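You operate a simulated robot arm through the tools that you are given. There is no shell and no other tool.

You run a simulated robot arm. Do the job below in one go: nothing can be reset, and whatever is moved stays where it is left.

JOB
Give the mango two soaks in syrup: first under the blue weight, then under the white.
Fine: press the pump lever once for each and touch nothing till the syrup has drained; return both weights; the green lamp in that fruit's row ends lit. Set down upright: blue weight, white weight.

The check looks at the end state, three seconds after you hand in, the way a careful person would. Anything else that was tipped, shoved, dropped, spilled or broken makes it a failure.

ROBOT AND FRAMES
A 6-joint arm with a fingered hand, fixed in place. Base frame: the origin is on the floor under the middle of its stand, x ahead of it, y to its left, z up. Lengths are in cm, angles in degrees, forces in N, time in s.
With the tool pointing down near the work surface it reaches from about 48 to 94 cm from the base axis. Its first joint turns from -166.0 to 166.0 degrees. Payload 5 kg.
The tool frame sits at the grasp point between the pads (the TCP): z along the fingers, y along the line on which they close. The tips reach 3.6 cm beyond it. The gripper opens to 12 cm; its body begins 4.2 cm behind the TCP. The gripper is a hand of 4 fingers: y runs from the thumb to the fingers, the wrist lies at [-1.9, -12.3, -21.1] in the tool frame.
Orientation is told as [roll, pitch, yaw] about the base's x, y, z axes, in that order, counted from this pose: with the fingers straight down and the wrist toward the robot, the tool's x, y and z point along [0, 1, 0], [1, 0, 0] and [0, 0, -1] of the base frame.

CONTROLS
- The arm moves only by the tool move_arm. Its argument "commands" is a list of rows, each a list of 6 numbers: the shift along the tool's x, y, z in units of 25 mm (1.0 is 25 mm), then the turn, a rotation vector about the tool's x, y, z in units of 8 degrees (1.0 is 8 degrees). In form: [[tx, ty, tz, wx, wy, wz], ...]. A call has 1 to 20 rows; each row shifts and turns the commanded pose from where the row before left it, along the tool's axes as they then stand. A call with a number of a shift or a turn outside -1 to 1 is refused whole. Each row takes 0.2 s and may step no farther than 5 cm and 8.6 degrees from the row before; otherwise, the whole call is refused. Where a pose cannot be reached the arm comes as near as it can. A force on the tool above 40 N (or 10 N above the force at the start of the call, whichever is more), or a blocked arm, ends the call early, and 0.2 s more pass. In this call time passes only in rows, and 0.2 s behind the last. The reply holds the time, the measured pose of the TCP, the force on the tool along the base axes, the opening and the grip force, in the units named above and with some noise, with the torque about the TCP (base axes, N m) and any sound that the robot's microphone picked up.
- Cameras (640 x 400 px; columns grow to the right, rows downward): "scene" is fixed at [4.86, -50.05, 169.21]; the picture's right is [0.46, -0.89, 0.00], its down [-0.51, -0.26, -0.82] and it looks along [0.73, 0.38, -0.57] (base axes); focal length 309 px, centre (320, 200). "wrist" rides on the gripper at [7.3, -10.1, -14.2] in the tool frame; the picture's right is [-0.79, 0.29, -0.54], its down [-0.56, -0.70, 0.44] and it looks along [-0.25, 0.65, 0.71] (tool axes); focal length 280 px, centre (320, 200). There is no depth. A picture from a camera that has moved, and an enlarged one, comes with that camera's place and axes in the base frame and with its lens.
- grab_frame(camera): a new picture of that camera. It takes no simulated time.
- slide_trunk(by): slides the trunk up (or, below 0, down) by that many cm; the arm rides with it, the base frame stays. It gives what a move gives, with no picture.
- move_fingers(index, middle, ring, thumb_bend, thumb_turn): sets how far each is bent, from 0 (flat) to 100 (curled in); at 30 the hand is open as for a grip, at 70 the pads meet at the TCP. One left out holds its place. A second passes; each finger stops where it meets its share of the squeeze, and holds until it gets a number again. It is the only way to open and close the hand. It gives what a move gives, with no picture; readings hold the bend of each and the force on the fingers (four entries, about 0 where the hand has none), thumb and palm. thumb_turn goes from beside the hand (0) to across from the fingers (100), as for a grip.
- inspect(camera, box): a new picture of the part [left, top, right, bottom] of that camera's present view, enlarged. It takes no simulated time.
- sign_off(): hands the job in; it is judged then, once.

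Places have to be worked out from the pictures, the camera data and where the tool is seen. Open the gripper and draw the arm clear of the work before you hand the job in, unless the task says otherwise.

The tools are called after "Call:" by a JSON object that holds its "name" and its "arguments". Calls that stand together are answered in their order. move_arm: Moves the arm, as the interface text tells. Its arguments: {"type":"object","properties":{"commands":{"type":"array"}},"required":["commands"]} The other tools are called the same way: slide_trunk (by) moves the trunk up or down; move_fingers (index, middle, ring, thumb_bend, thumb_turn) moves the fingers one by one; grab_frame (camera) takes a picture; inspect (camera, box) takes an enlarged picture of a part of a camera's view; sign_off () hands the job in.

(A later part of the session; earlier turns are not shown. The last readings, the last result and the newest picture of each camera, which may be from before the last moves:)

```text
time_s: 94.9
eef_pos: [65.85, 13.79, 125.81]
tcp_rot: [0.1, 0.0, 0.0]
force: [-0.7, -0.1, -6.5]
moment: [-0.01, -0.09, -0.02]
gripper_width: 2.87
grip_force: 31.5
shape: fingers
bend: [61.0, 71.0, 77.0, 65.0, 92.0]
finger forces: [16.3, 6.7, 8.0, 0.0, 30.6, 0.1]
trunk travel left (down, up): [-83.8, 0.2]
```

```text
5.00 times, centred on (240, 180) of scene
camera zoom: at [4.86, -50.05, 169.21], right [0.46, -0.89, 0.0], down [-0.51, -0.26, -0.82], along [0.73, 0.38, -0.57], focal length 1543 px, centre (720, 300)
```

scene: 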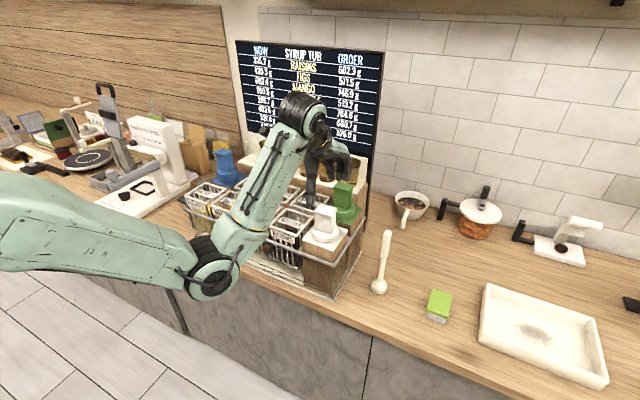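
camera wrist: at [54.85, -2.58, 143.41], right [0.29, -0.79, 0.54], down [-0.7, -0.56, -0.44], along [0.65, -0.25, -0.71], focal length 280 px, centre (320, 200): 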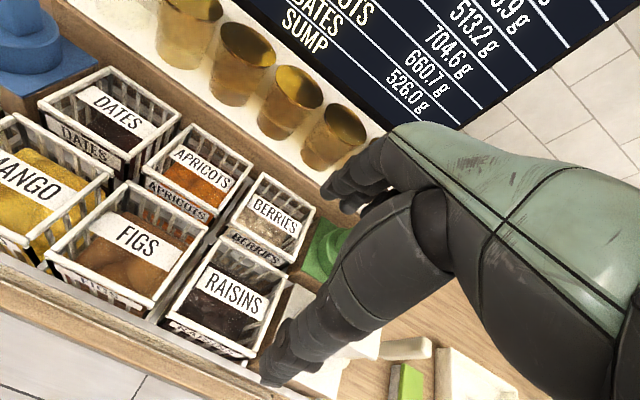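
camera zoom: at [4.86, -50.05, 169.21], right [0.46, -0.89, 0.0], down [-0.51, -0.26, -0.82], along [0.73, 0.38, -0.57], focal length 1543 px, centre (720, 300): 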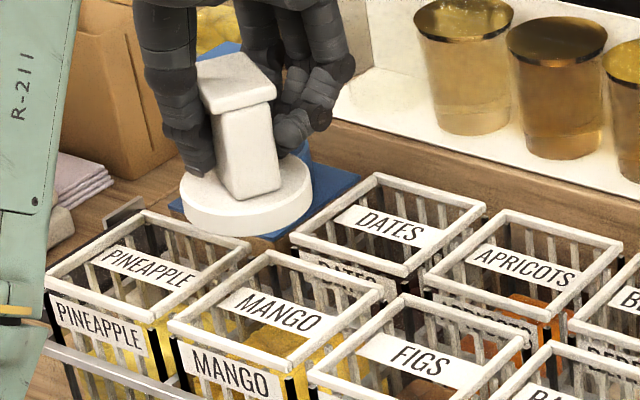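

The white weight hangs over the mango; the two views differ by under 1 cm on its x position. I shift +0.3 cm in x and lower to about 1.5 cm above the rim to re-check.

Call:
{"name": "move_arm", "arguments": {"commands": [[0, 0.12, 0.4, 0, 0, 0], [0, 0, 0.5, 0, 0, 0], [0, 0, 0.5, 0, 0, 0], [0, 0, 0.5, 0, 0, 0], [0, 0, 0.5, 0, 0, 0], [0, 0, 0.4, 0, 0, 0], [0, 0, 0, 0, 0, 0]]}}

Call:
{"name": "inspect", "arguments": {"camera": "wrist", "box": [100, 160, 400, 390]}}

Call:
{"name": "inspect", "arguments": {"camera": "scene", "box": [205, 140, 275, 220]}}

```text
time_s: 96.5
eef_pos: [66.1, 13.95, 118.74]
tcp_rot: [0.1, 0.0, 0.0]
force: [1.0, 0.0, -6.5]
moment: [0.0, -0.11, 0.02]
gripper_width: 2.9
grip_force: 31.2
shape: fingers
bend: [61.0, 71.0, 77.0, 65.0, 92.0]
finger forces: [16.1, 7.1, 7.6, 0.0, 30.5, 0.1]
trunk travel left (down, up): [-83.8, 0.2]
```

```text
1.74 times, centred on (250, 275) of wrist
camera zoom: at [55.98, 21.11, 133.1], right [0.29, -0.79, 0.54], down [-0.7, -0.56, -0.44], along [0.65, -0.25, -0.71], focal length 488 px, centre (442, 70)
```

zoom: 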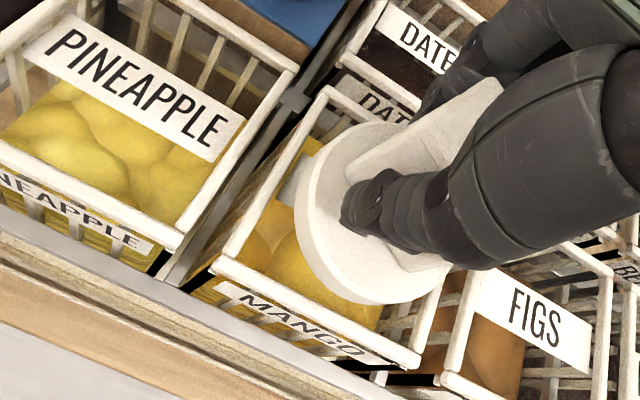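

```text
5.00 times, centred on (240, 180) of scene
camera zoom: at [4.86, -50.05, 169.21], right [0.46, -0.89, 0.0], down [-0.51, -0.26, -0.82], along [0.73, 0.38, -0.57], focal length 1543 px, centre (720, 300)
```

zoom: 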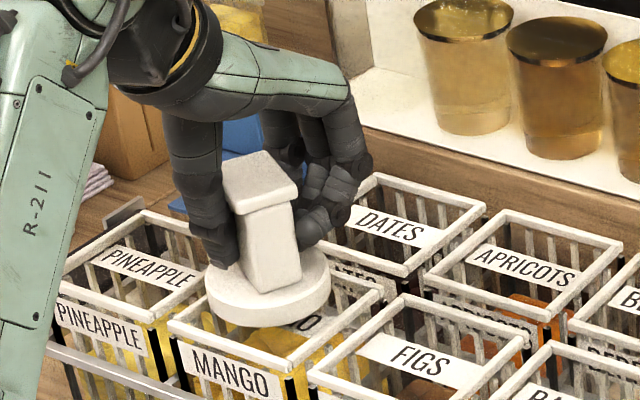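

Both views agree to within 0.5 cm. I nudge (+0.2, +0.25) and lower slowly onto the rim.

Call:
{"name": "move_arm", "arguments": {"commands": [[0.1, 0.08, 0, 0, 0, 0], [0, 0, 0.15, 0, 0, 0], [0, 0, 0.15, 0, 0, 0], [0, 0, 0.1, 0, 0, 0], [0, 0, 0, 0, 0, 0]]}}

Call:
{"name": "move_arm", "arguments": {"commands": [[0, 0, 0.1, 0, 0, 0], [0, 0, 0.1, 0, 0, 0], [0, 0, 0, 0, 0, 0]]}}

Call:
{"name": "inspect", "arguments": {"camera": "scene", "box": [205, 140, 275, 220]}}

```text
time_s: 97.7
eef_pos: [66.14, 14.05, 117.77]
tcp_rot: [0.1, 0.0, 0.0]
force: [0.1, -0.5, -7.2]
moment: [0.0, -0.06, 0.03]
gripper_width: 2.87
grip_force: 30.8
shape: fingers
bend: [61.0, 71.0, 77.0, 65.0, 92.0]
finger forces: [16.1, 7.0, 7.7, 0.1, 30.6, 0.0]
trunk travel left (down, up): [-83.8, 0.2]
```

```text
time_s: 98.5
eef_pos: [66.37, 13.97, 117.18]
tcp_rot: [0.1, -0.1, 0.1]
force: [0.2, 0.6, -5.1]
moment: [-0.07, -0.05, -0.01]
gripper_width: 2.88
grip_force: 31.2
shape: fingers
bend: [61.0, 71.0, 77.0, 65.0, 92.0]
finger forces: [16.1, 7.0, 8.0, 0.1, 30.9, 0.0]
trunk travel left (down, up): [-83.8, 0.2]
```

```text
5.00 times, centred on (240, 180) of scene
camera zoom: at [4.86, -50.05, 169.21], right [0.46, -0.89, 0.0], down [-0.51, -0.26, -0.82], along [0.73, 0.38, -0.57], focal length 1543 px, centre (720, 300)
```

zoom: 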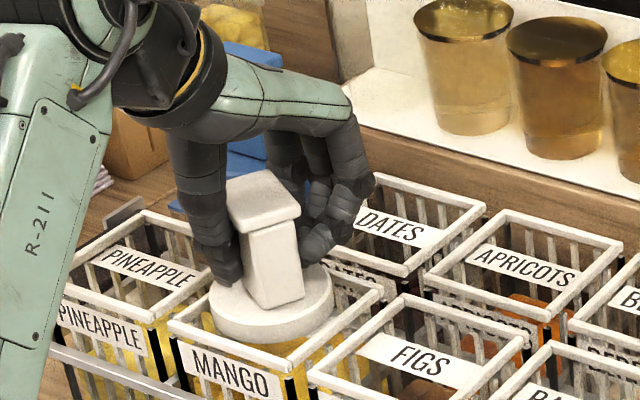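

Contact at the expected height and well centred. I continue lowering about 0.9 cm until the load is handed over.

Call:
{"name": "move_arm", "arguments": {"commands": [[0, 0, 0.1, 0, 0, 0], [0, 0, 0.1, 0, 0, 0], [0, 0, 0.08, 0, 0, 0], [0, 0, 0, 0, 0, 0], [0, 0, 0, 0, 0, 0]]}}

```text
time_s: 99.7
eef_pos: [66.41, 14.07, 116.68]
tcp_rot: [0.1, -0.1, 0.1]
force: [1.0, 0.6, -3.3]
moment: [-0.1, -0.11, 0.04]
gripper_width: 2.87
grip_force: 32.3
shape: fingers
bend: [61.0, 71.0, 77.0, 65.0, 92.0]
finger forces: [16.3, 7.3, 9.2, 0.0, 31.6, 0.0]
trunk travel left (down, up): [-83.8, 0.2]
```

Load is down to −3.3 N. I keep lowering gently.

Call:
{"name": "move_arm", "arguments": {"commands": [[0, 0, 0.1, 0, 0, 0], [0, 0, 0.1, 0, 0, 0], [0, 0, 0, 0, 0, 0], [0, 0, 0, 0, 0, 0]]}}

Call:
{"name": "inspect", "arguments": {"camera": "scene", "box": [205, 140, 275, 220]}}

Call:
{"name": "inspect", "arguments": {"camera": "wrist", "box": [100, 160, 400, 390]}}

```text
time_s: 100.7
eef_pos: [66.37, 14.09, 116.1]
tcp_rot: [0.1, -0.2, 0.0]
force: [0.9, 1.6, -1.9]
moment: [-0.12, -0.07, 0.03]
gripper_width: 2.87
grip_force: 32.6
shape: fingers
bend: [61.0, 72.0, 77.0, 65.0, 92.0]
finger forces: [16.3, 7.5, 9.4, 0.0, 32.0, 0.0]
trunk travel left (down, up): [-83.8, 0.2]
```

```text
5.00 times, centred on (240, 180) of scene
camera zoom: at [4.86, -50.05, 169.21], right [0.46, -0.89, 0.0], down [-0.51, -0.26, -0.82], along [0.73, 0.38, -0.57], focal length 1543 px, centre (720, 300)
```

zoom: 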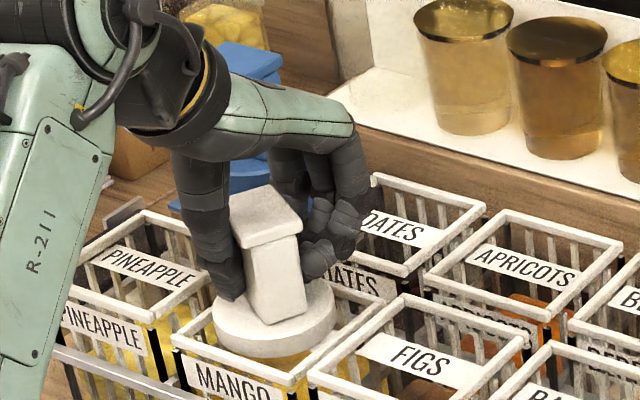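

```text
1.74 times, centred on (250, 275) of wrist
camera zoom: at [56.19, 21.37, 130.37], right [0.29, -0.79, 0.54], down [-0.7, -0.56, -0.44], along [0.65, -0.25, -0.71], focal length 488 px, centre (442, 70)
```

zoom: 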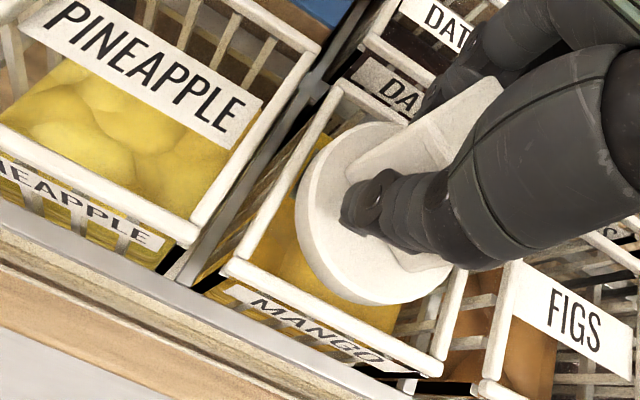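

Nearly unloaded and centred on the basket. One more small step down, then I release.

Call:
{"name": "move_arm", "arguments": {"commands": [[0, 0, 0.1, 0, 0, 0], [0, 0, 0.05, 0, 0, 0], [0, 0, 0, 0, 0, 0], [0, 0, 0, 0, 0, 0]]}}

```text
time_s: 101.7
eef_pos: [66.22, 14.14, 115.73]
tcp_rot: [0.1, -0.1, 0.0]
force: [1.0, 0.2, -0.1]
moment: [-0.21, -0.05, 0.09]
gripper_width: 2.89
grip_force: 32.9
shape: fingers
bend: [61.0, 72.0, 77.0, 65.0, 92.0]
finger forces: [16.2, 7.6, 10.1, 0.0, 32.1, 0.1]
trunk travel left (down, up): [-83.8, 0.2]
```

The hand carries nothing now. I relax each finger to just off its present bend first so the release doesn't push the weight.

Call:
{"name": "move_fingers", "arguments": {"index": 59, "middle": 67, "ring": 70, "thumb_bend": 61}}

Call:
{"name": "move_fingers", "arguments": {"index": 38, "middle": 38, "ring": 38, "thumb_bend": 38, "thumb_turn": 98}}

Call:
{"name": "inspect", "arguments": {"camera": "scene", "box": [205, 140, 275, 220]}}

Call:
{"name": "inspect", "arguments": {"camera": "wrist", "box": [100, 160, 400, 390]}}

```text
time_s: 102.7
eef_pos: [66.37, 14.02, 115.8]
tcp_rot: [0.1, -0.1, 0.0]
force: [-0.4, 0.0, 0.9]
moment: [-0.01, -0.03, -0.02]
gripper_width: 3.65
grip_force: 2.4
shape: fingers
bend: [59.0, 66.0, 70.0, 60.0, 97.0]
finger forces: [0.1, 1.7, 0.0, 0.0, 2.3, 0.1]
trunk travel left (down, up): [-83.8, 0.2]
```

```text
time_s: 103.7
eef_pos: [66.42, 14.07, 115.56]
tcp_rot: [0.2, 0.0, 0.0]
force: [-0.3, -0.8, 0.4]
moment: [0.02, 0.01, 0.01]
gripper_width: 9.96
grip_force: 0.0
shape: fingers
bend: [38.0, 38.0, 38.0, 38.0, 97.0]
finger forces: [0.0, 0.0, 0.0, 0.1, 0.0, 0.1]
trunk travel left (down, up): [-83.8, 0.2]
```

```text
5.00 times, centred on (240, 180) of scene
camera zoom: at [4.86, -50.05, 169.21], right [0.46, -0.89, 0.0], down [-0.51, -0.26, -0.82], along [0.73, 0.38, -0.57], focal length 1543 px, centre (720, 300)
```

zoom: 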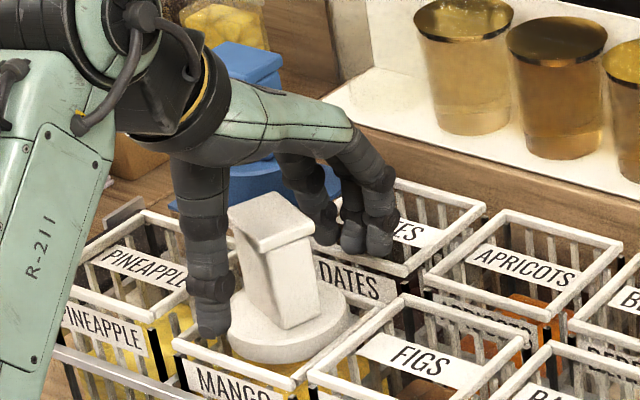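

```text
1.74 times, centred on (250, 275) of wrist
camera zoom: at [56.13, 21.38, 130.05], right [0.29, -0.79, 0.54], down [-0.7, -0.56, -0.44], along [0.65, -0.25, -0.71], focal length 488 px, centre (442, 70)
```

zoom: 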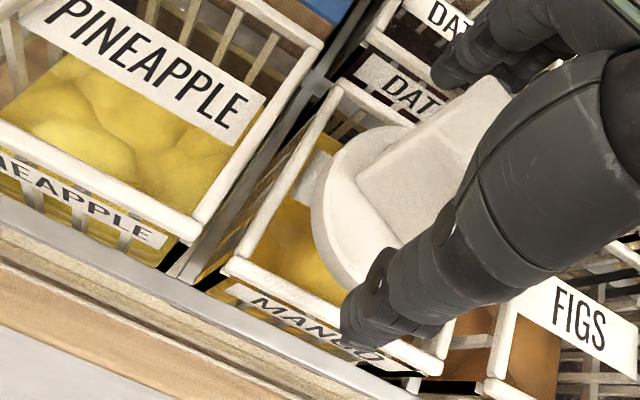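

The weight shifted about 1 cm as the fingers let go. I rise straight up to look at how it sits.

Call:
{"name": "move_arm", "arguments": {"commands": [[0, 0, -0.3, 0, 0, 0], [0, 0, -0.4, 0, 0, 0], [0, 0, -0.6, 0, 0, 0], [0, 0, -0.8, 0, 0, 0], [0, 0, -0.8, 0, 0, 0], [0, 0, -0.8, 0, 0, 0], [0, 0, 0, 0, 0, 0]]}}

Call:
{"name": "inspect", "arguments": {"camera": "scene", "box": [205, 140, 275, 220]}}

Call:
{"name": "inspect", "arguments": {"camera": "wrist", "box": [100, 160, 400, 390]}}

```text
time_s: 105.3
eef_pos: [66.15, 14.03, 124.9]
tcp_rot: [0.1, 0.0, 0.0]
force: [-0.4, -0.3, 0.0]
moment: [-0.03, -0.07, -0.01]
gripper_width: 10.0
grip_force: 0.1
shape: fingers
bend: [38.0, 38.0, 38.0, 38.0, 97.0]
finger forces: [0.1, 0.0, 0.0, 0.0, 0.0, 0.0]
trunk travel left (down, up): [-83.8, 0.2]
```

```text
5.00 times, centred on (240, 180) of scene
camera zoom: at [4.86, -50.05, 169.21], right [0.46, -0.89, 0.0], down [-0.51, -0.26, -0.82], along [0.73, 0.38, -0.57], focal length 1543 px, centre (720, 300)
```

zoom: 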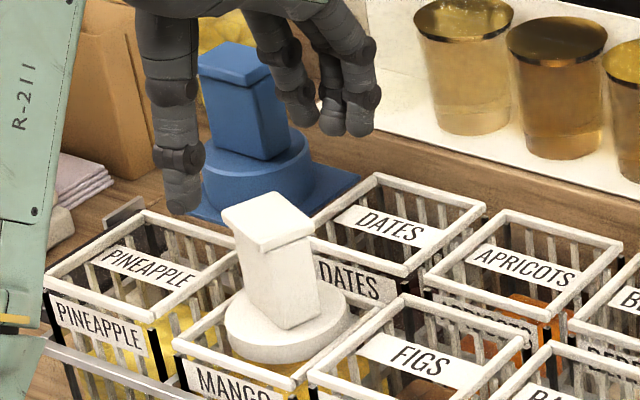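

```text
1.74 times, centred on (250, 275) of wrist
camera zoom: at [55.98, 21.36, 139.28], right [0.29, -0.79, 0.54], down [-0.7, -0.56, -0.44], along [0.65, -0.25, -0.71], focal length 488 px, centre (442, 70)
```

zoom: 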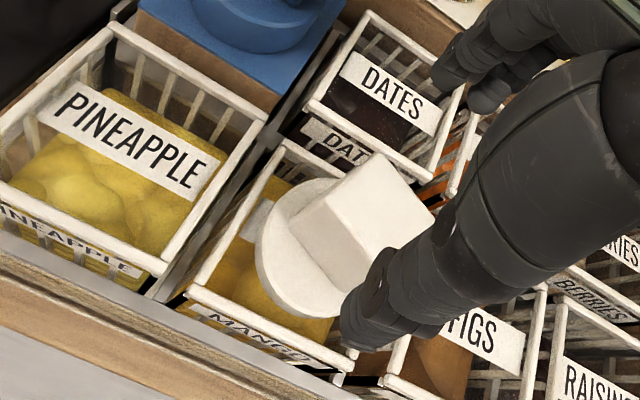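

The white weight stands level on the mango basket, about 0.7 cm off its centre but fully on the rim. I go on to the lever: travel left with the hand at the same height.

Call:
{"name": "move_arm", "arguments": {"commands": [[0, 0, -0.5, 0, 0, 0], [0.92, 0, 0, 0, 0, 0], [0.92, 0, 0, 0, 0, 0], [0.92, 0, 0, 0, 0, 0], [0.92, 0, 0, 0, 0, 0], [0.92, 0, 0, 0, 0, 0], [0.92, 0, 0, 0, 0, 0], [0.92, 0, 0, 0, 0, 0], [0.92, 0, 0, 0, 0, 0], [0.92, -0.1, 0, 0, 0, 0], [0.92, -0.1, 0, 0, 0, 0], [0, 0, 0, 0, 0, 0]]}}

Call:
{"name": "move_fingers", "arguments": {"index": 70, "middle": 70, "ring": 70, "thumb_bend": 70}}

Call:
{"name": "inspect", "arguments": {"camera": "scene", "box": [180, 140, 360, 290]}}

Call:
{"name": "grab_frame", "arguments": {"camera": "wrist"}}

```text
time_s: 107.9
eef_pos: [65.79, 36.99, 126.22]
tcp_rot: [0.1, -0.1, 0.1]
force: [-0.7, -0.9, -0.6]
moment: [0.01, 0.01, 0.05]
gripper_width: 9.98
grip_force: 0.1
shape: fingers
bend: [38.0, 38.0, 38.0, 38.0, 97.0]
finger forces: [0.0, 0.1, 0.0, 0.1, 0.0, 0.1]
trunk travel left (down, up): [-83.8, 0.2]
```

```text
time_s: 108.9
eef_pos: [65.71, 37.08, 126.14]
tcp_rot: [0.1, -0.1, 0.0]
force: [0.9, -0.1, 0.0]
moment: [-0.01, 0.01, 0.0]
gripper_width: 0.56
grip_force: 0.1
shape: fingers
bend: [70.0, 70.0, 70.0, 70.0, 100.0]
finger forces: [0.1, 0.0, 0.0, 0.1, 0.1, 0.0]
trunk travel left (down, up): [-83.8, 0.2]
```

```text
2.67 times, centred on (270, 215) of scene
camera zoom: at [4.86, -50.05, 169.21], right [0.46, -0.89, 0.0], down [-0.51, -0.26, -0.82], along [0.73, 0.38, -0.57], focal length 823 px, centre (453, 160)
```

zoom: 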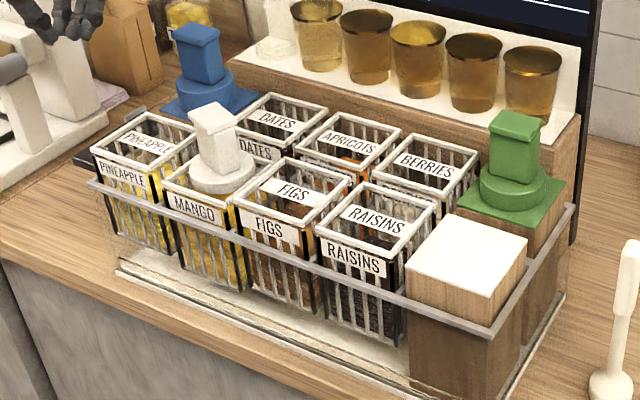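

```text
taken
camera wrist: at [55.52, 44.37, 140.48], right [0.29, -0.79, 0.54], down [-0.7, -0.56, -0.44], along [0.65, -0.25, -0.71], focal length 280 px, centre (320, 200)
```

wrist: 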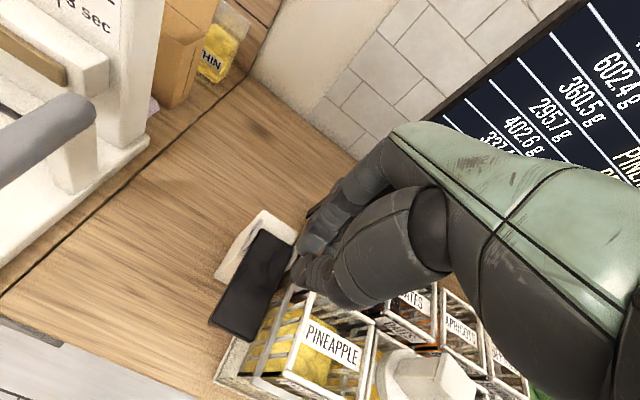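

Both weights stand upright. The hand is over the paddle exactly as before, so I descend to just above it.

Call:
{"name": "move_arm", "arguments": {"commands": [[0, 0, 0.9, 0, 0, 0], [0, 0, 0.9, 0, 0, 0], [0, 0, 0.9, 0, 0, 0], [0, 0, 0.9, 0, 0, 0], [0, 0, 0.9, 0, 0, 0], [0, 0, 0.9, 0, 0, 0], [0, 0, 0.85, 0, 0, 0], [0, 0, 0, 0, 0, 0]]}}

Call:
{"name": "inspect", "arguments": {"camera": "wrist", "box": [180, 150, 460, 380]}}

```text
time_s: 110.7
eef_pos: [65.82, 37.06, 110.52]
tcp_rot: [0.1, -0.1, 0.0]
force: [0.0, -0.2, 0.8]
moment: [-0.03, 0.03, 0.01]
gripper_width: 0.57
grip_force: 0.0
shape: fingers
bend: [70.0, 70.0, 70.0, 70.0, 100.0]
finger forces: [0.0, 0.0, 0.0, 0.0, 0.1, 0.1]
trunk travel left (down, up): [-83.8, 0.2]
```

```text
1.74 times, centred on (320, 265) of wrist
camera zoom: at [55.6, 44.4, 124.91], right [0.29, -0.79, 0.54], down [-0.7, -0.56, -0.44], along [0.65, -0.25, -0.71], focal length 488 px, centre (320, 87)
```

zoom: 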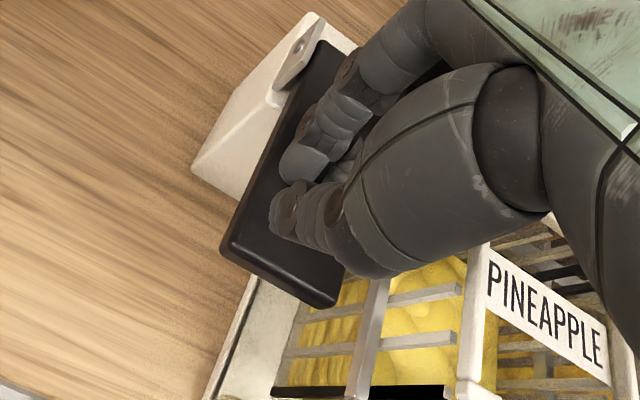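

Same starting pose as the first press. I press once with the same stroke.

Call:
{"name": "move_arm", "arguments": {"commands": [[0, 0, 0.3, 0, 0, 0], [0, 0, 0.3, 0, 0, 0], [0, 0, 0.3, 0, 0, 0], [0, 0, 0.3, 0, 0, 0], [0, 0, 0.33, 0, 0, 0]]}}

Call:
{"name": "inspect", "arguments": {"camera": "scene", "box": [180, 130, 370, 240]}}

```text
time_s: 111.9
eef_pos: [65.77, 37.09, 106.98]
tcp_rot: [0.1, -0.1, 0.0]
force: [0.7, 1.1, 6.0]
moment: [0.08, -0.03, 0.01]
gripper_width: 0.36
grip_force: 3.2
shape: fingers
bend: [70.0, 70.0, 70.0, 70.0, 100.0]
finger forces: [6.1, 0.3, 0.1, 0.0, 0.0, 0.0]
trunk travel left (down, up): [-83.8, 0.2]
```

```text
3.37 times, centred on (275, 185) of scene
camera zoom: at [4.86, -50.05, 169.21], right [0.46, -0.89, 0.0], down [-0.51, -0.26, -0.82], along [0.73, 0.38, -0.57], focal length 1039 px, centre (472, 250)
```

zoom: 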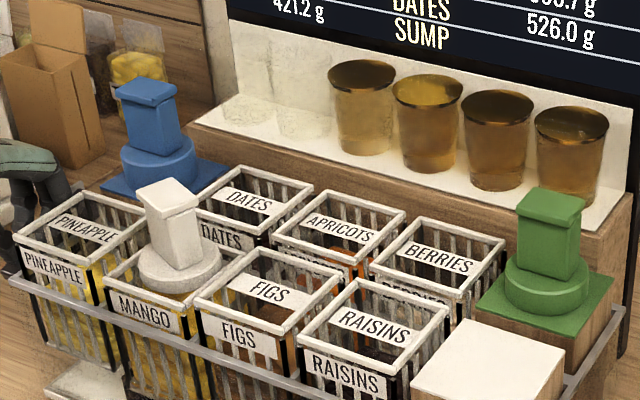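

A second glass is gone, so the stroke registered once. I release the lever straight up and wait.

Call:
{"name": "move_arm", "arguments": {"commands": [[0, 0, -0.8, 0, 0, 0], [0, 0, -0.9, 0, 0, 0], [0, 0, -0.9, 0, 0, 0], [0, 0, -0.9, 0, 0, 0], [0, 0, -0.9, 0, 0, 0], [0, 0, 0, 0, 0, 0], [0, 0, 0, 0, 0, 0], [0, 0, 0, 0, 0, 0], [0, 0, 0, 0, 0, 0], [0, 0, 0, 0, 0, 0], [0, 0, 0, 0, 0, 0], [0, 0, 0, 0, 0, 0], [0, 0, 0, 0, 0, 0], [0, 0, 0, 0, 0, 0], [0, 0, 0, 0, 0, 0], [0, 0, 0, 0, 0, 0], [0, 0, 0, 0, 0, 0]]}}

Call:
{"name": "inspect", "arguments": {"camera": "scene", "box": [230, 30, 390, 150]}}

Call:
{"name": "inspect", "arguments": {"camera": "scene", "box": [180, 140, 360, 290]}}

```text
time_s: 115.5
eef_pos: [65.57, 37.26, 117.86]
tcp_rot: [0.2, -0.1, 0.0]
force: [0.5, -0.1, -0.5]
moment: [0.0, 0.0, 0.01]
gripper_width: 0.52
grip_force: 0.1
shape: fingers
bend: [70.0, 70.0, 70.0, 70.0, 100.0]
finger forces: [0.0, 0.0, 0.1, 0.0, 0.0, 0.1]
trunk travel left (down, up): [-83.8, 0.2]
```

```text
3.33 times, centred on (310, 90) of scene
camera zoom: at [4.86, -50.05, 169.21], right [0.46, -0.89, 0.0], down [-0.51, -0.26, -0.82], along [0.73, 0.38, -0.57], focal length 1028 px, centre (353, 567)
```

zoom: 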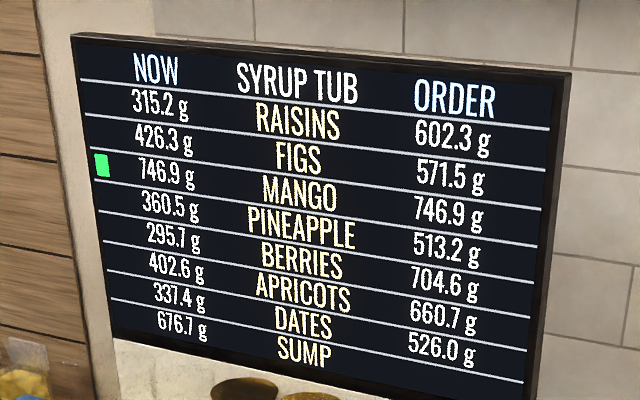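

```text
2.67 times, centred on (270, 215) of scene
camera zoom: at [4.86, -50.05, 169.21], right [0.46, -0.89, 0.0], down [-0.51, -0.26, -0.82], along [0.73, 0.38, -0.57], focal length 823 px, centre (453, 160)
```

zoom: 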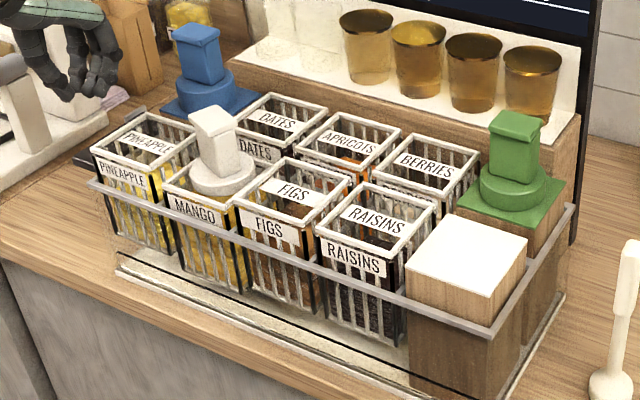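

Mango reads 746.9 g, equal to the order, and the green lamp is lit. I wait a little longer to be sure it has fully drained.

Call:
{"name": "move_arm", "arguments": {"commands": [[0, 0, 0, 0, 0, 0], [0, 0, 0, 0, 0, 0], [0, 0, 0, 0, 0, 0], [0, 0, 0, 0, 0, 0], [0, 0, 0, 0, 0, 0], [0, 0, 0, 0, 0, 0], [0, 0, 0, 0, 0, 0], [0, 0, 0, 0, 0, 0], [0, 0, 0, 0, 0, 0], [0, 0, 0, 0, 0, 0], [0, 0, 0, 0, 0, 0], [0, 0, 0, 0, 0, 0], [0, 0, 0, 0, 0, 0], [0, 0, 0, 0, 0, 0], [0, 0, 0, 0, 0, 0]]}}

Call:
{"name": "inspect", "arguments": {"camera": "scene", "box": [230, 30, 390, 150]}}

Call:
{"name": "inspect", "arguments": {"camera": "scene", "box": [205, 140, 275, 220]}}

```text
time_s: 118.7
eef_pos: [65.67, 37.2, 117.83]
tcp_rot: [0.1, -0.1, 0.0]
force: [-0.1, -0.3, -0.5]
moment: [0.0, -0.01, -0.02]
gripper_width: 0.49
grip_force: 0.0
shape: fingers
bend: [70.0, 70.0, 70.0, 70.0, 100.0]
finger forces: [0.1, 0.0, 0.0, 0.1, 0.1, 0.0]
trunk travel left (down, up): [-83.8, 0.2]
```

```text
3.33 times, centred on (310, 90) of scene
camera zoom: at [4.86, -50.05, 169.21], right [0.46, -0.89, 0.0], down [-0.51, -0.26, -0.82], along [0.73, 0.38, -0.57], focal length 1028 px, centre (353, 567)
```

zoom: 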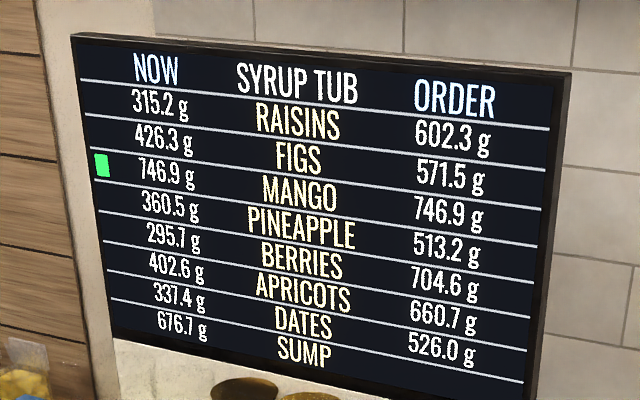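

```text
5.00 times, centred on (240, 180) of scene
camera zoom: at [4.86, -50.05, 169.21], right [0.46, -0.89, 0.0], down [-0.51, -0.26, -0.82], along [0.73, 0.38, -0.57], focal length 1543 px, centre (720, 300)
```

zoom: 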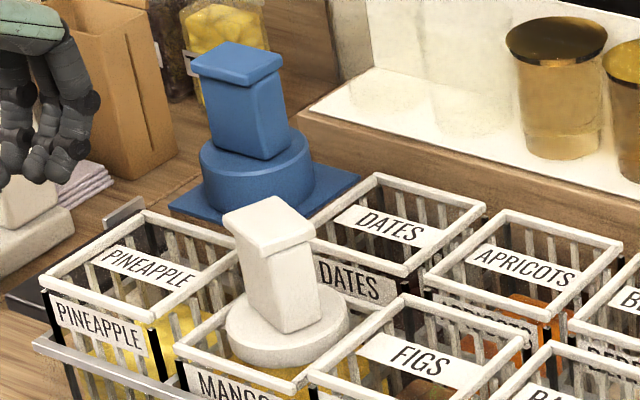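

The state is stable: 746.9 g with the green lamp lit, syrup drained. Now I go back for the white weight: rise, open, travel over, and turn the hand about −18° to match its handle.

Call:
{"name": "move_arm", "arguments": {"commands": [[0, 0, -0.9, 0, 0, 0], [0, 0, -0.9, 0, 0, 0], [0, 0, -0.9, 0, 0, 0], [0, 0, -0.9, 0, 0, 0], [0, 0, 0, 0, 0, 0]]}}

Call:
{"name": "move_fingers", "arguments": {"index": 32, "middle": 32, "ring": 32, "thumb_bend": 32}}

Call:
{"name": "move_arm", "arguments": {"commands": [[-0.9, 0, 0, 0, 0, 0], [-0.9, 0, 0, 0, 0, 0], [-0.9, 0, 0, 0, 0, 0], [-0.9, 0, 0, 0, 0, 0], [-0.9, 0, 0, 0, 0, 0], [-0.9, 0, 0, 0, 0, 0], [-0.9, 0, 0, 0, 0, 0], [-0.9, 0, 0, 0, 0, 0], [-0.9, 0, 0, 0, 0, 0], [-0.9, 0, 0, 0, 0, 0], [-0.5, 0, 0, 0, 0, 0], [0, 0, 0, 0, 0, 1], [0, 0, 0, 0, 0, 1], [0, 0, 0, 0, 0, 0.25], [0, 0, 0, 0, 0, 0]]}}

Call:
{"name": "inspect", "arguments": {"camera": "wrist", "box": [150, 180, 400, 390]}}

Call:
{"name": "inspect", "arguments": {"camera": "scene", "box": [205, 140, 275, 220]}}

```text
time_s: 119.9
eef_pos: [65.67, 37.02, 126.96]
tcp_rot: [0.1, -0.1, 0.0]
force: [-1.9, -0.2, 0.7]
moment: [-0.04, -0.02, 0.02]
gripper_width: 0.52
grip_force: 0.0
shape: fingers
bend: [70.0, 70.0, 70.0, 70.0, 100.0]
finger forces: [0.0, 0.1, 0.0, 0.0, 0.1, 0.0]
trunk travel left (down, up): [-83.8, 0.2]
```

```text
time_s: 120.9
eef_pos: [65.57, 37.12, 126.89]
tcp_rot: [0.1, -0.1, 0.1]
force: [0.5, 0.7, -0.7]
moment: [-0.02, 0.02, -0.03]
gripper_width: 11.75
grip_force: 0.1
shape: fingers
bend: [32.0, 32.0, 32.0, 32.0, 96.0]
finger forces: [0.0, 0.0, 0.1, 0.1, 0.1, 0.0]
trunk travel left (down, up): [-83.8, 0.2]
```

```text
time_s: 124.1
eef_pos: [65.67, 13.44, 126.74]
tcp_rot: [0.1, -0.1, -18.0]
force: [-0.6, 1.6, 1.0]
moment: [0.01, 0.01, 0.05]
gripper_width: 11.77
grip_force: 0.1
shape: fingers
bend: [32.0, 32.0, 32.0, 32.0, 96.0]
finger forces: [0.0, 0.0, 0.0, 0.1, 0.0, 0.0]
trunk travel left (down, up): [-83.8, 0.2]
```

```text
1.90 times, centred on (275, 285) of wrist
camera zoom: at [58.29, 23.42, 141.06], right [0.03, -0.84, 0.54], down [-0.84, -0.32, -0.44], along [0.54, -0.44, -0.71], focal length 534 px, centre (406, 38)
```

zoom: 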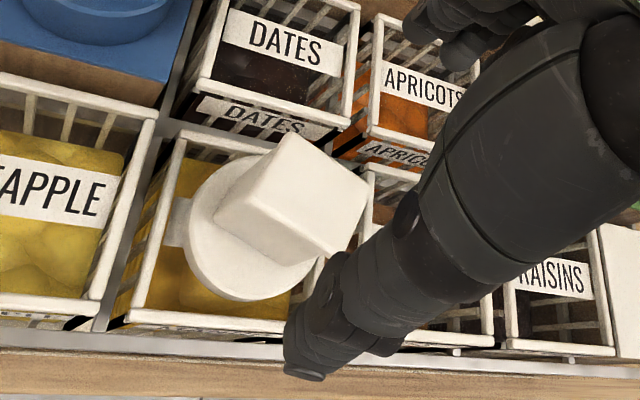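

```text
5.00 times, centred on (240, 180) of scene
camera zoom: at [4.86, -50.05, 169.21], right [0.46, -0.89, 0.0], down [-0.51, -0.26, -0.82], along [0.73, 0.38, -0.57], focal length 1543 px, centre (720, 300)
```

zoom: 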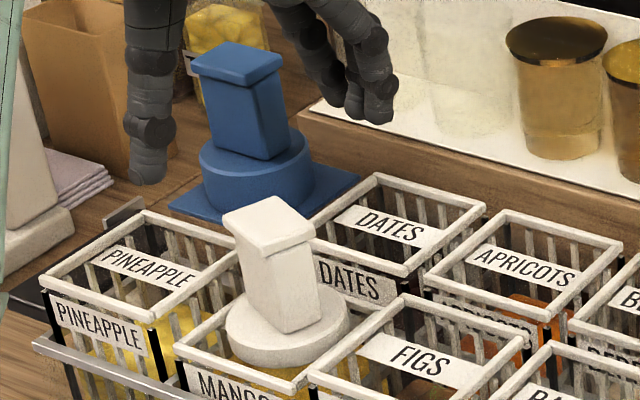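

The handle is turned about 24° and centred near (65.5, 13.8), cap top ≈117.6. I turn the hand another 6°, offset so index and middle oppose the thumb (ring stays open to avoid twisting it), and descend part-way.

Call:
{"name": "move_arm", "arguments": {"commands": [[0, 0, 0, 0, 0, 0.75], [-0.24, -0.1, 0, 0, 0, 0], [0, 0, 0.6, 0, 0, 0], [0, 0, 0.7, 0, 0, 0], [0, 0, 0.7, 0, 0, 0], [0, 0, 0.7, 0, 0, 0], [0, 0, 0.4, 0, 0, 0], [0, 0, 0, 0, 0, 0]]}}

Call:
{"name": "inspect", "arguments": {"camera": "wrist", "box": [130, 150, 430, 390]}}

Call:
{"name": "inspect", "arguments": {"camera": "scene", "box": [205, 140, 275, 220]}}

```text
time_s: 125.9
eef_pos: [65.21, 12.82, 119.17]
tcp_rot: [0.1, -0.2, -24.0]
force: [0.3, -1.1, 1.2]
moment: [0.05, 0.03, 0.02]
gripper_width: 11.78
grip_force: 0.1
shape: fingers
bend: [32.0, 32.0, 32.0, 32.0, 96.0]
finger forces: [0.0, 0.0, 0.0, 0.0, 0.0, 0.0]
trunk travel left (down, up): [-83.8, 0.2]
```

```text
1.67 times, centred on (280, 270) of wrist
camera zoom: at [58.91, 23.61, 133.44], right [-0.06, -0.84, 0.54], down [-0.87, -0.23, -0.44], along [0.5, -0.49, -0.71], focal length 467 px, centre (387, 83)
```

zoom: 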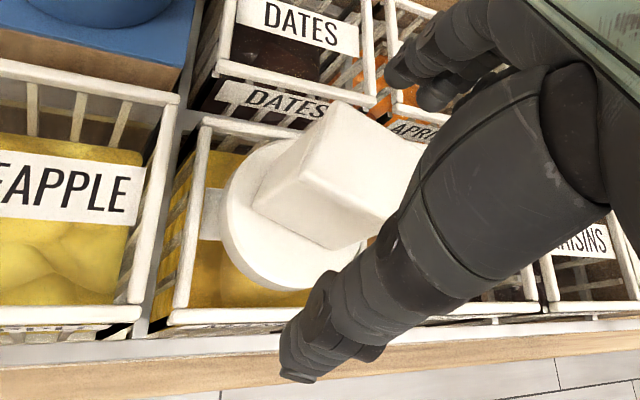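

```text
5.00 times, centred on (240, 180) of scene
camera zoom: at [4.86, -50.05, 169.21], right [0.46, -0.89, 0.0], down [-0.51, -0.26, -0.82], along [0.73, 0.38, -0.57], focal length 1543 px, centre (720, 300)
```

zoom: 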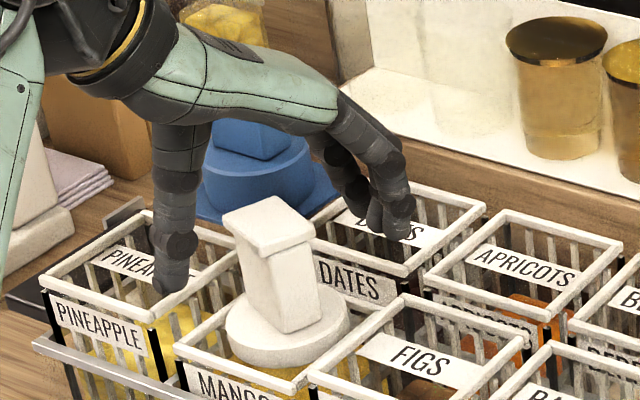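

Geometry works out: the handle sits 0.8 cm toward the index side and is aligned with the hand. I descend the last 3.6 cm.

Call:
{"name": "move_arm", "arguments": {"commands": [[0, 0, 0.4, 0, 0, 0], [0, 0, 0.4, 0, 0, 0], [0, 0, 0.35, 0, 0, 0], [0, 0, 0.29, 0, 0, 0], [0, 0, 0, 0, 0, 0]]}}

Call:
{"name": "inspect", "arguments": {"camera": "wrist", "box": [130, 150, 430, 390]}}

Call:
{"name": "inspect", "arguments": {"camera": "scene", "box": [205, 140, 275, 220]}}

```text
time_s: 127.1
eef_pos: [65.44, 12.94, 115.39]
tcp_rot: [0.1, -0.1, -24.0]
force: [0.0, 0.3, -0.4]
moment: [-0.02, -0.01, 0.01]
gripper_width: 11.77
grip_force: 0.1
shape: fingers
bend: [32.0, 32.0, 32.0, 32.0, 96.0]
finger forces: [0.1, 0.0, 0.0, 0.0, 0.1, 0.0]
trunk travel left (down, up): [-83.8, 0.2]
```

```text
1.67 times, centred on (280, 270) of wrist
camera zoom: at [59.04, 23.73, 129.73], right [-0.06, -0.84, 0.54], down [-0.87, -0.23, -0.44], along [0.5, -0.49, -0.71], focal length 467 px, centre (387, 83)
```

zoom: 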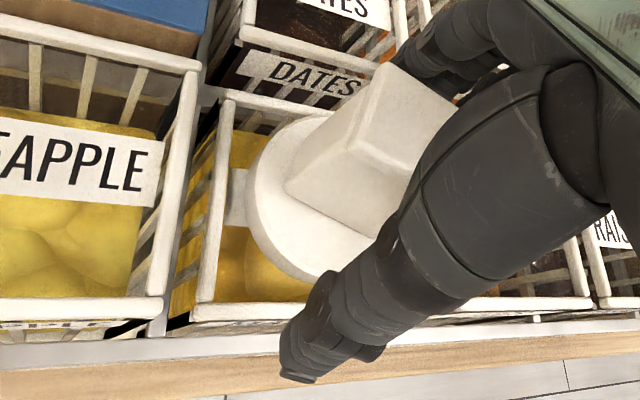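

```text
5.00 times, centred on (240, 180) of scene
camera zoom: at [4.86, -50.05, 169.21], right [0.46, -0.89, 0.0], down [-0.51, -0.26, -0.82], along [0.73, 0.38, -0.57], focal length 1543 px, centre (720, 300)
```

zoom: 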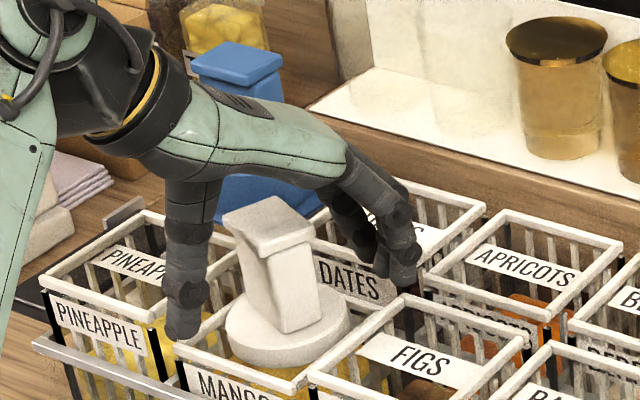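

Positioned around the handle with no contact. I close thumb, index and middle only, to moderate squeeze.

Call:
{"name": "move_fingers", "arguments": {"index": 72, "middle": 72, "ring": 45, "thumb_bend": 72}}

Call:
{"name": "inspect", "arguments": {"camera": "wrist", "box": [130, 150, 430, 390]}}

Call:
{"name": "inspect", "arguments": {"camera": "scene", "box": [205, 140, 275, 220]}}

```text
time_s: 128.1
eef_pos: [65.45, 12.82, 115.34]
tcp_rot: [0.1, 0.0, -24.0]
force: [0.6, -0.8, 0.7]
moment: [0.06, 0.14, 0.01]
gripper_width: 2.87
grip_force: 16.8
shape: fingers
bend: [61.0, 64.0, 45.0, 63.0, 99.0]
finger forces: [9.5, 8.2, 0.1, 0.1, 16.4, 0.0]
trunk travel left (down, up): [-83.8, 0.2]
```

```text
1.67 times, centred on (280, 270) of wrist
camera zoom: at [59.07, 23.68, 129.73], right [-0.06, -0.84, 0.54], down [-0.87, -0.23, -0.44], along [0.5, -0.49, -0.71], focal length 467 px, centre (387, 83)
```

zoom: 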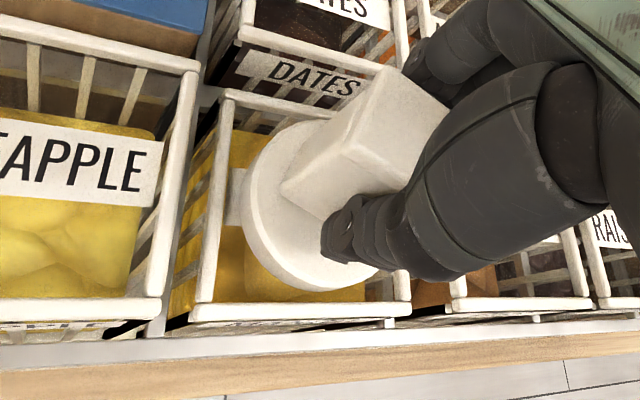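

```text
5.00 times, centred on (240, 180) of scene
camera zoom: at [4.86, -50.05, 169.21], right [0.46, -0.89, 0.0], down [-0.51, -0.26, -0.82], along [0.73, 0.38, -0.57], focal length 1543 px, centre (720, 300)
```

zoom: 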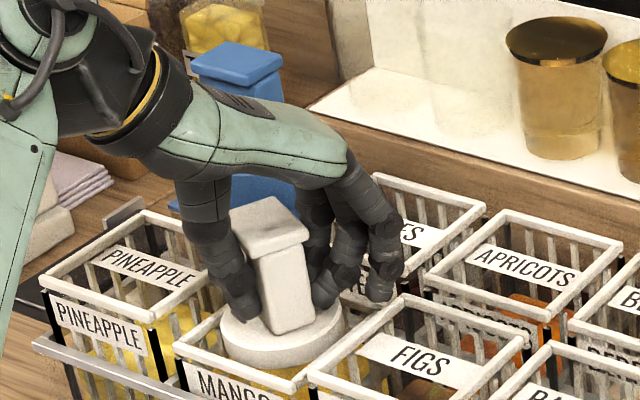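

Balanced grip of 16.8 N with almost no twist. I lift slowly and let the basket come up.

Call:
{"name": "move_arm", "arguments": {"commands": [[0, 0, -0.15, 0, 0, 0], [0, 0, -0.15, 0, 0, 0], [0, 0, -0.2, 0, 0, 0], [0, 0, -0.2, 0, 0, 0], [0, 0, -0.2, 0, 0, 0], [0, 0, -0.2, 0, 0, 0], [0, 0, -0.3, 0, 0, 0], [0, 0, -0.3, 0, 0, 0], [0, 0, -0.4, 0, 0, 0], [0, 0, -0.4, 0, 0, 0], [0, 0, -0.4, 0, 0, 0], [0, 0, -0.4, 0, 0, 0], [0, 0, -0.4, 0, 0, 0], [0, 0, -0.4, 0, 0, 0], [0, 0, 0, 0, 0, 0]]}}

Call:
{"name": "inspect", "arguments": {"camera": "wrist", "box": [130, 150, 430, 390]}}

Call:
{"name": "inspect", "arguments": {"camera": "scene", "box": [190, 110, 300, 230]}}

```text
time_s: 131.3
eef_pos: [65.53, 12.78, 125.69]
tcp_rot: [0.1, -0.1, -24.0]
force: [-0.6, 0.0, -6.9]
moment: [-0.04, 0.01, -0.02]
gripper_width: 2.88
grip_force: 17.2
shape: fingers
bend: [61.0, 65.0, 45.0, 63.0, 99.0]
finger forces: [9.2, 7.8, 0.1, 0.0, 17.2, 0.0]
trunk travel left (down, up): [-83.8, 0.2]
```

```text
1.67 times, centred on (280, 270) of wrist
camera zoom: at [59.16, 23.62, 139.99], right [-0.06, -0.84, 0.54], down [-0.87, -0.23, -0.44], along [0.49, -0.49, -0.71], focal length 467 px, centre (387, 83)
```

zoom: 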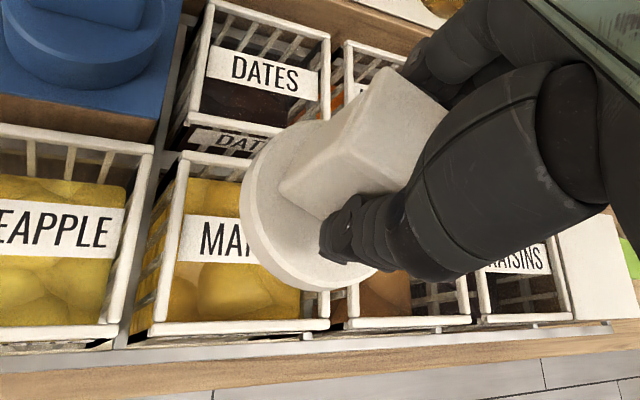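

```text
3.33 times, centred on (245, 170) of scene
camera zoom: at [4.86, -50.05, 169.21], right [0.46, -0.89, 0.0], down [-0.51, -0.26, -0.82], along [0.73, 0.38, -0.57], focal length 1028 px, centre (570, 300)
```

zoom: 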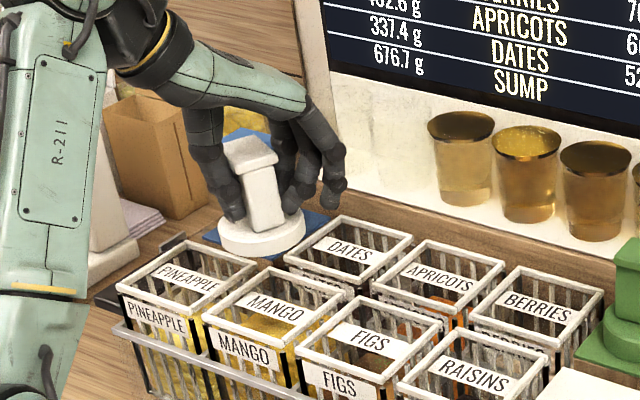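

The white weight is up (6.9 N) and the mango basket returned level. I turn back to yaw 0° and carry it to its white pad.

Call:
{"name": "move_arm", "arguments": {"commands": [[0, 0, 0, 0, 0, -0.75], [0, 0, 0, 0, 0, -0.75], [0, 0, 0, 0, 0, -0.75], [0, 0, 0, 0, 0, -0.75], [-0.5, 0, 0, 0, 0, 0], [-0.79, -0.02, 0, 0, 0, 0], [-0.79, -0.02, 0, 0, 0, 0], [-0.79, -0.02, 0, 0, 0, 0], [-0.79, -0.02, 0, 0, 0, 0], [-0.79, -0.02, 0, 0, 0, 0], [-0.79, -0.02, 0, 0, 0, 0], [-0.79, -0.02, 0, 0, 0, 0], [-0.79, -0.02, 0, 0, 0, 0], [-0.79, -0.02, 0, 0, 0, 0], [-0.79, -0.02, 0, 0, 0, 0], [-0.79, -0.02, 0, 0, 0, 0], [-0.79, -0.02, 0, 0, 0, 0], [0, 0, 0, 0, 0, 0]]}}

Call:
{"name": "move_arm", "arguments": {"commands": [[-0.79, -0.02, 0, 0, 0, 0], [-0.79, -0.02, 0, 0, 0, 0], [-0.79, -0.02, 0, 0, 0, 0], [-0.79, -0.02, 0, 0, 0, 0], [-0.3, 0, 0, 0, 0, 0], [0, 0, 0, 0, 0, 0]]}}

Call:
{"name": "inspect", "arguments": {"camera": "wrist", "box": [100, 130, 480, 400]}}

Call:
{"name": "inspect", "arguments": {"camera": "scene", "box": [280, 150, 380, 270]}}

```text
time_s: 135.1
eef_pos: [64.76, -12.02, 125.67]
tcp_rot: [0.1, 0.0, 0.2]
force: [0.1, -0.5, -7.6]
moment: [-0.06, -0.03, -0.02]
gripper_width: 2.87
grip_force: 17.0
shape: fingers
bend: [61.0, 65.0, 45.0, 63.0, 99.0]
finger forces: [9.1, 7.6, 0.0, 0.0, 16.8, 0.1]
trunk travel left (down, up): [-83.8, 0.2]
```

```text
time_s: 136.5
eef_pos: [64.57, -20.78, 125.6]
tcp_rot: [0.1, 0.0, 0.0]
force: [-0.4, 0.6, -7.1]
moment: [-0.06, -0.01, -0.01]
gripper_width: 2.89
grip_force: 16.5
shape: fingers
bend: [61.0, 65.0, 45.0, 63.0, 99.0]
finger forces: [9.2, 7.5, 0.0, 0.0, 16.8, 0.0]
trunk travel left (down, up): [-83.8, 0.2]
```

```text
1.48 times, centred on (290, 265) of wrist
camera zoom: at [54.47, -13.52, 139.9], right [0.29, -0.79, 0.54], down [-0.7, -0.56, -0.44], along [0.65, -0.25, -0.71], focal length 415 px, centre (364, 104)
```

zoom: 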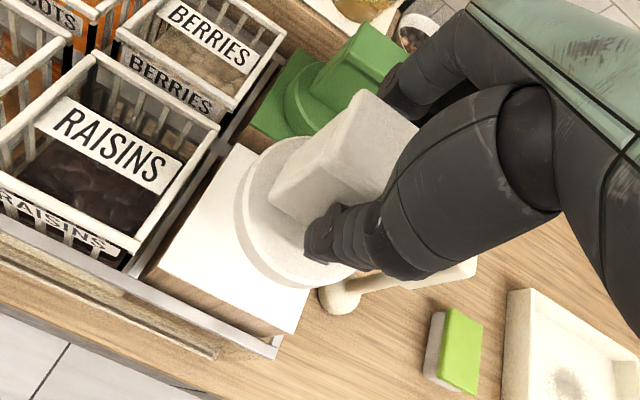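

```text
3.33 times, centred on (330, 210) of scene
camera zoom: at [4.86, -50.05, 169.21], right [0.46, -0.89, 0.0], down [-0.51, -0.26, -0.82], along [0.73, 0.38, -0.57], focal length 1028 px, centre (287, 167)
```

zoom: 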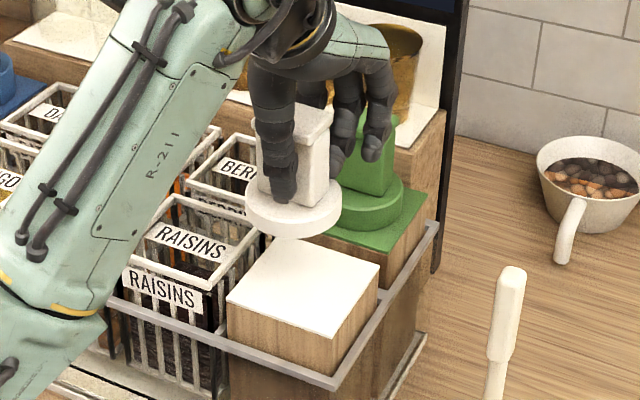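

The weight is near its pad; combining views it needs about (+0.5, −0.4) cm. I apply that and lower to just above the pad.

Call:
{"name": "move_arm", "arguments": {"commands": [[-0.17, 0.2, 0, 0, 0, 0], [0, 0, 0.5, 0, 0, 0], [0, 0, 0.5, 0, 0, 0], [0, 0, 0.5, 0, 0, 0], [0, 0, 0.5, 0, 0, 0], [0, 0, 0.5, 0, 0, 0], [0, 0, 0.4, 0, 0, 0], [0, 0, 0, 0, 0, 0]]}}

Call:
{"name": "inspect", "arguments": {"camera": "wrist", "box": [100, 130, 480, 400]}}

Call:
{"name": "inspect", "arguments": {"camera": "scene", "box": [280, 150, 380, 270]}}

```text
time_s: 138.3
eef_pos: [65.08, -21.29, 118.32]
tcp_rot: [0.1, -0.1, 0.0]
force: [-1.1, 0.5, -6.4]
moment: [-0.04, -0.03, 0.0]
gripper_width: 2.86
grip_force: 16.1
shape: fingers
bend: [61.0, 65.0, 45.0, 63.0, 99.0]
finger forces: [9.2, 7.5, 0.0, 0.0, 16.9, 0.0]
trunk travel left (down, up): [-83.8, 0.2]
```

```text
1.48 times, centred on (290, 265) of wrist
camera zoom: at [54.91, -14.0, 132.65], right [0.29, -0.79, 0.54], down [-0.7, -0.56, -0.44], along [0.65, -0.25, -0.71], focal length 415 px, centre (364, 104)
```

zoom: 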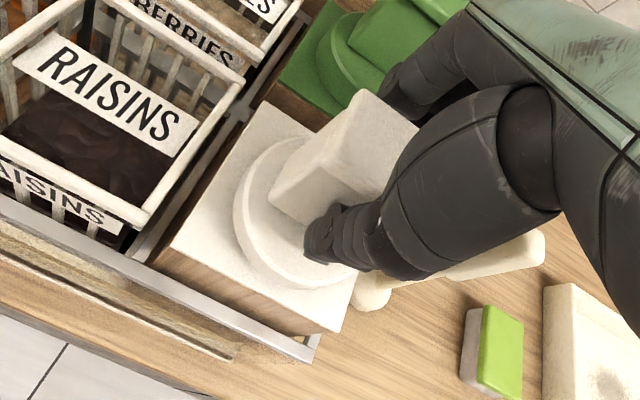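

```text
3.33 times, centred on (330, 210) of scene
camera zoom: at [4.86, -50.05, 169.21], right [0.46, -0.89, 0.0], down [-0.51, -0.26, -0.82], along [0.73, 0.38, -0.57], focal length 1028 px, centre (287, 167)
```

zoom: 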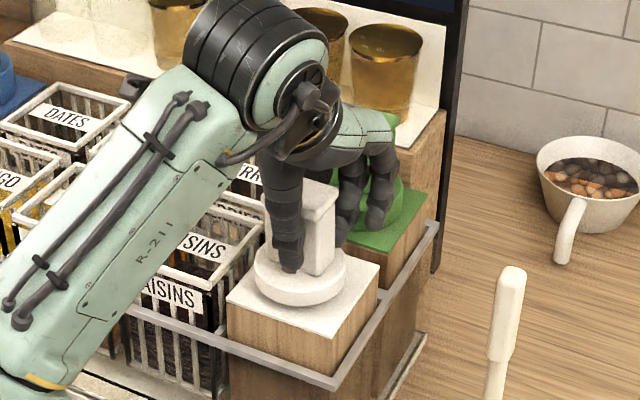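

Very close to the original spot; I add (+0.15, −0.25) and lower slowly to contact.

Call:
{"name": "move_arm", "arguments": {"commands": [[-0.1, 0.06, 0, 0, 0, 0], [0, 0, 0.12, 0, 0, 0], [0, 0, 0.12, 0, 0, 0], [0, 0, 0.1, 0, 0, 0], [0, 0, 0, 0, 0, 0]]}}

```text
time_s: 139.5
eef_pos: [65.25, -21.52, 117.53]
tcp_rot: [0.1, 0.0, -0.1]
force: [-0.2, 0.3, -6.8]
moment: [-0.07, -0.05, 0.0]
gripper_width: 2.87
grip_force: 17.2
shape: fingers
bend: [61.0, 65.0, 45.0, 63.0, 99.0]
finger forces: [9.2, 7.6, 0.0, 0.1, 17.0, 0.0]
trunk travel left (down, up): [-83.8, 0.2]
```

Not touching yet. I lower in finer steps.

Call:
{"name": "move_arm", "arguments": {"commands": [[0, 0, 0.08, 0, 0, 0], [0, 0, 0.06, 0, 0, 0], [0, 0, 0, 0, 0, 0]]}}

```text
time_s: 140.3
eef_pos: [65.27, -21.4, 117.12]
tcp_rot: [0.0, -0.1, 0.0]
force: [1.9, -0.2, -2.7]
moment: [0.03, 0.09, -0.03]
gripper_width: 2.87
grip_force: 16.3
shape: fingers
bend: [61.0, 65.0, 45.0, 63.0, 99.0]
finger forces: [9.9, 7.5, 0.1, 0.1, 16.0, 0.0]
trunk travel left (down, up): [-83.8, 0.2]
```

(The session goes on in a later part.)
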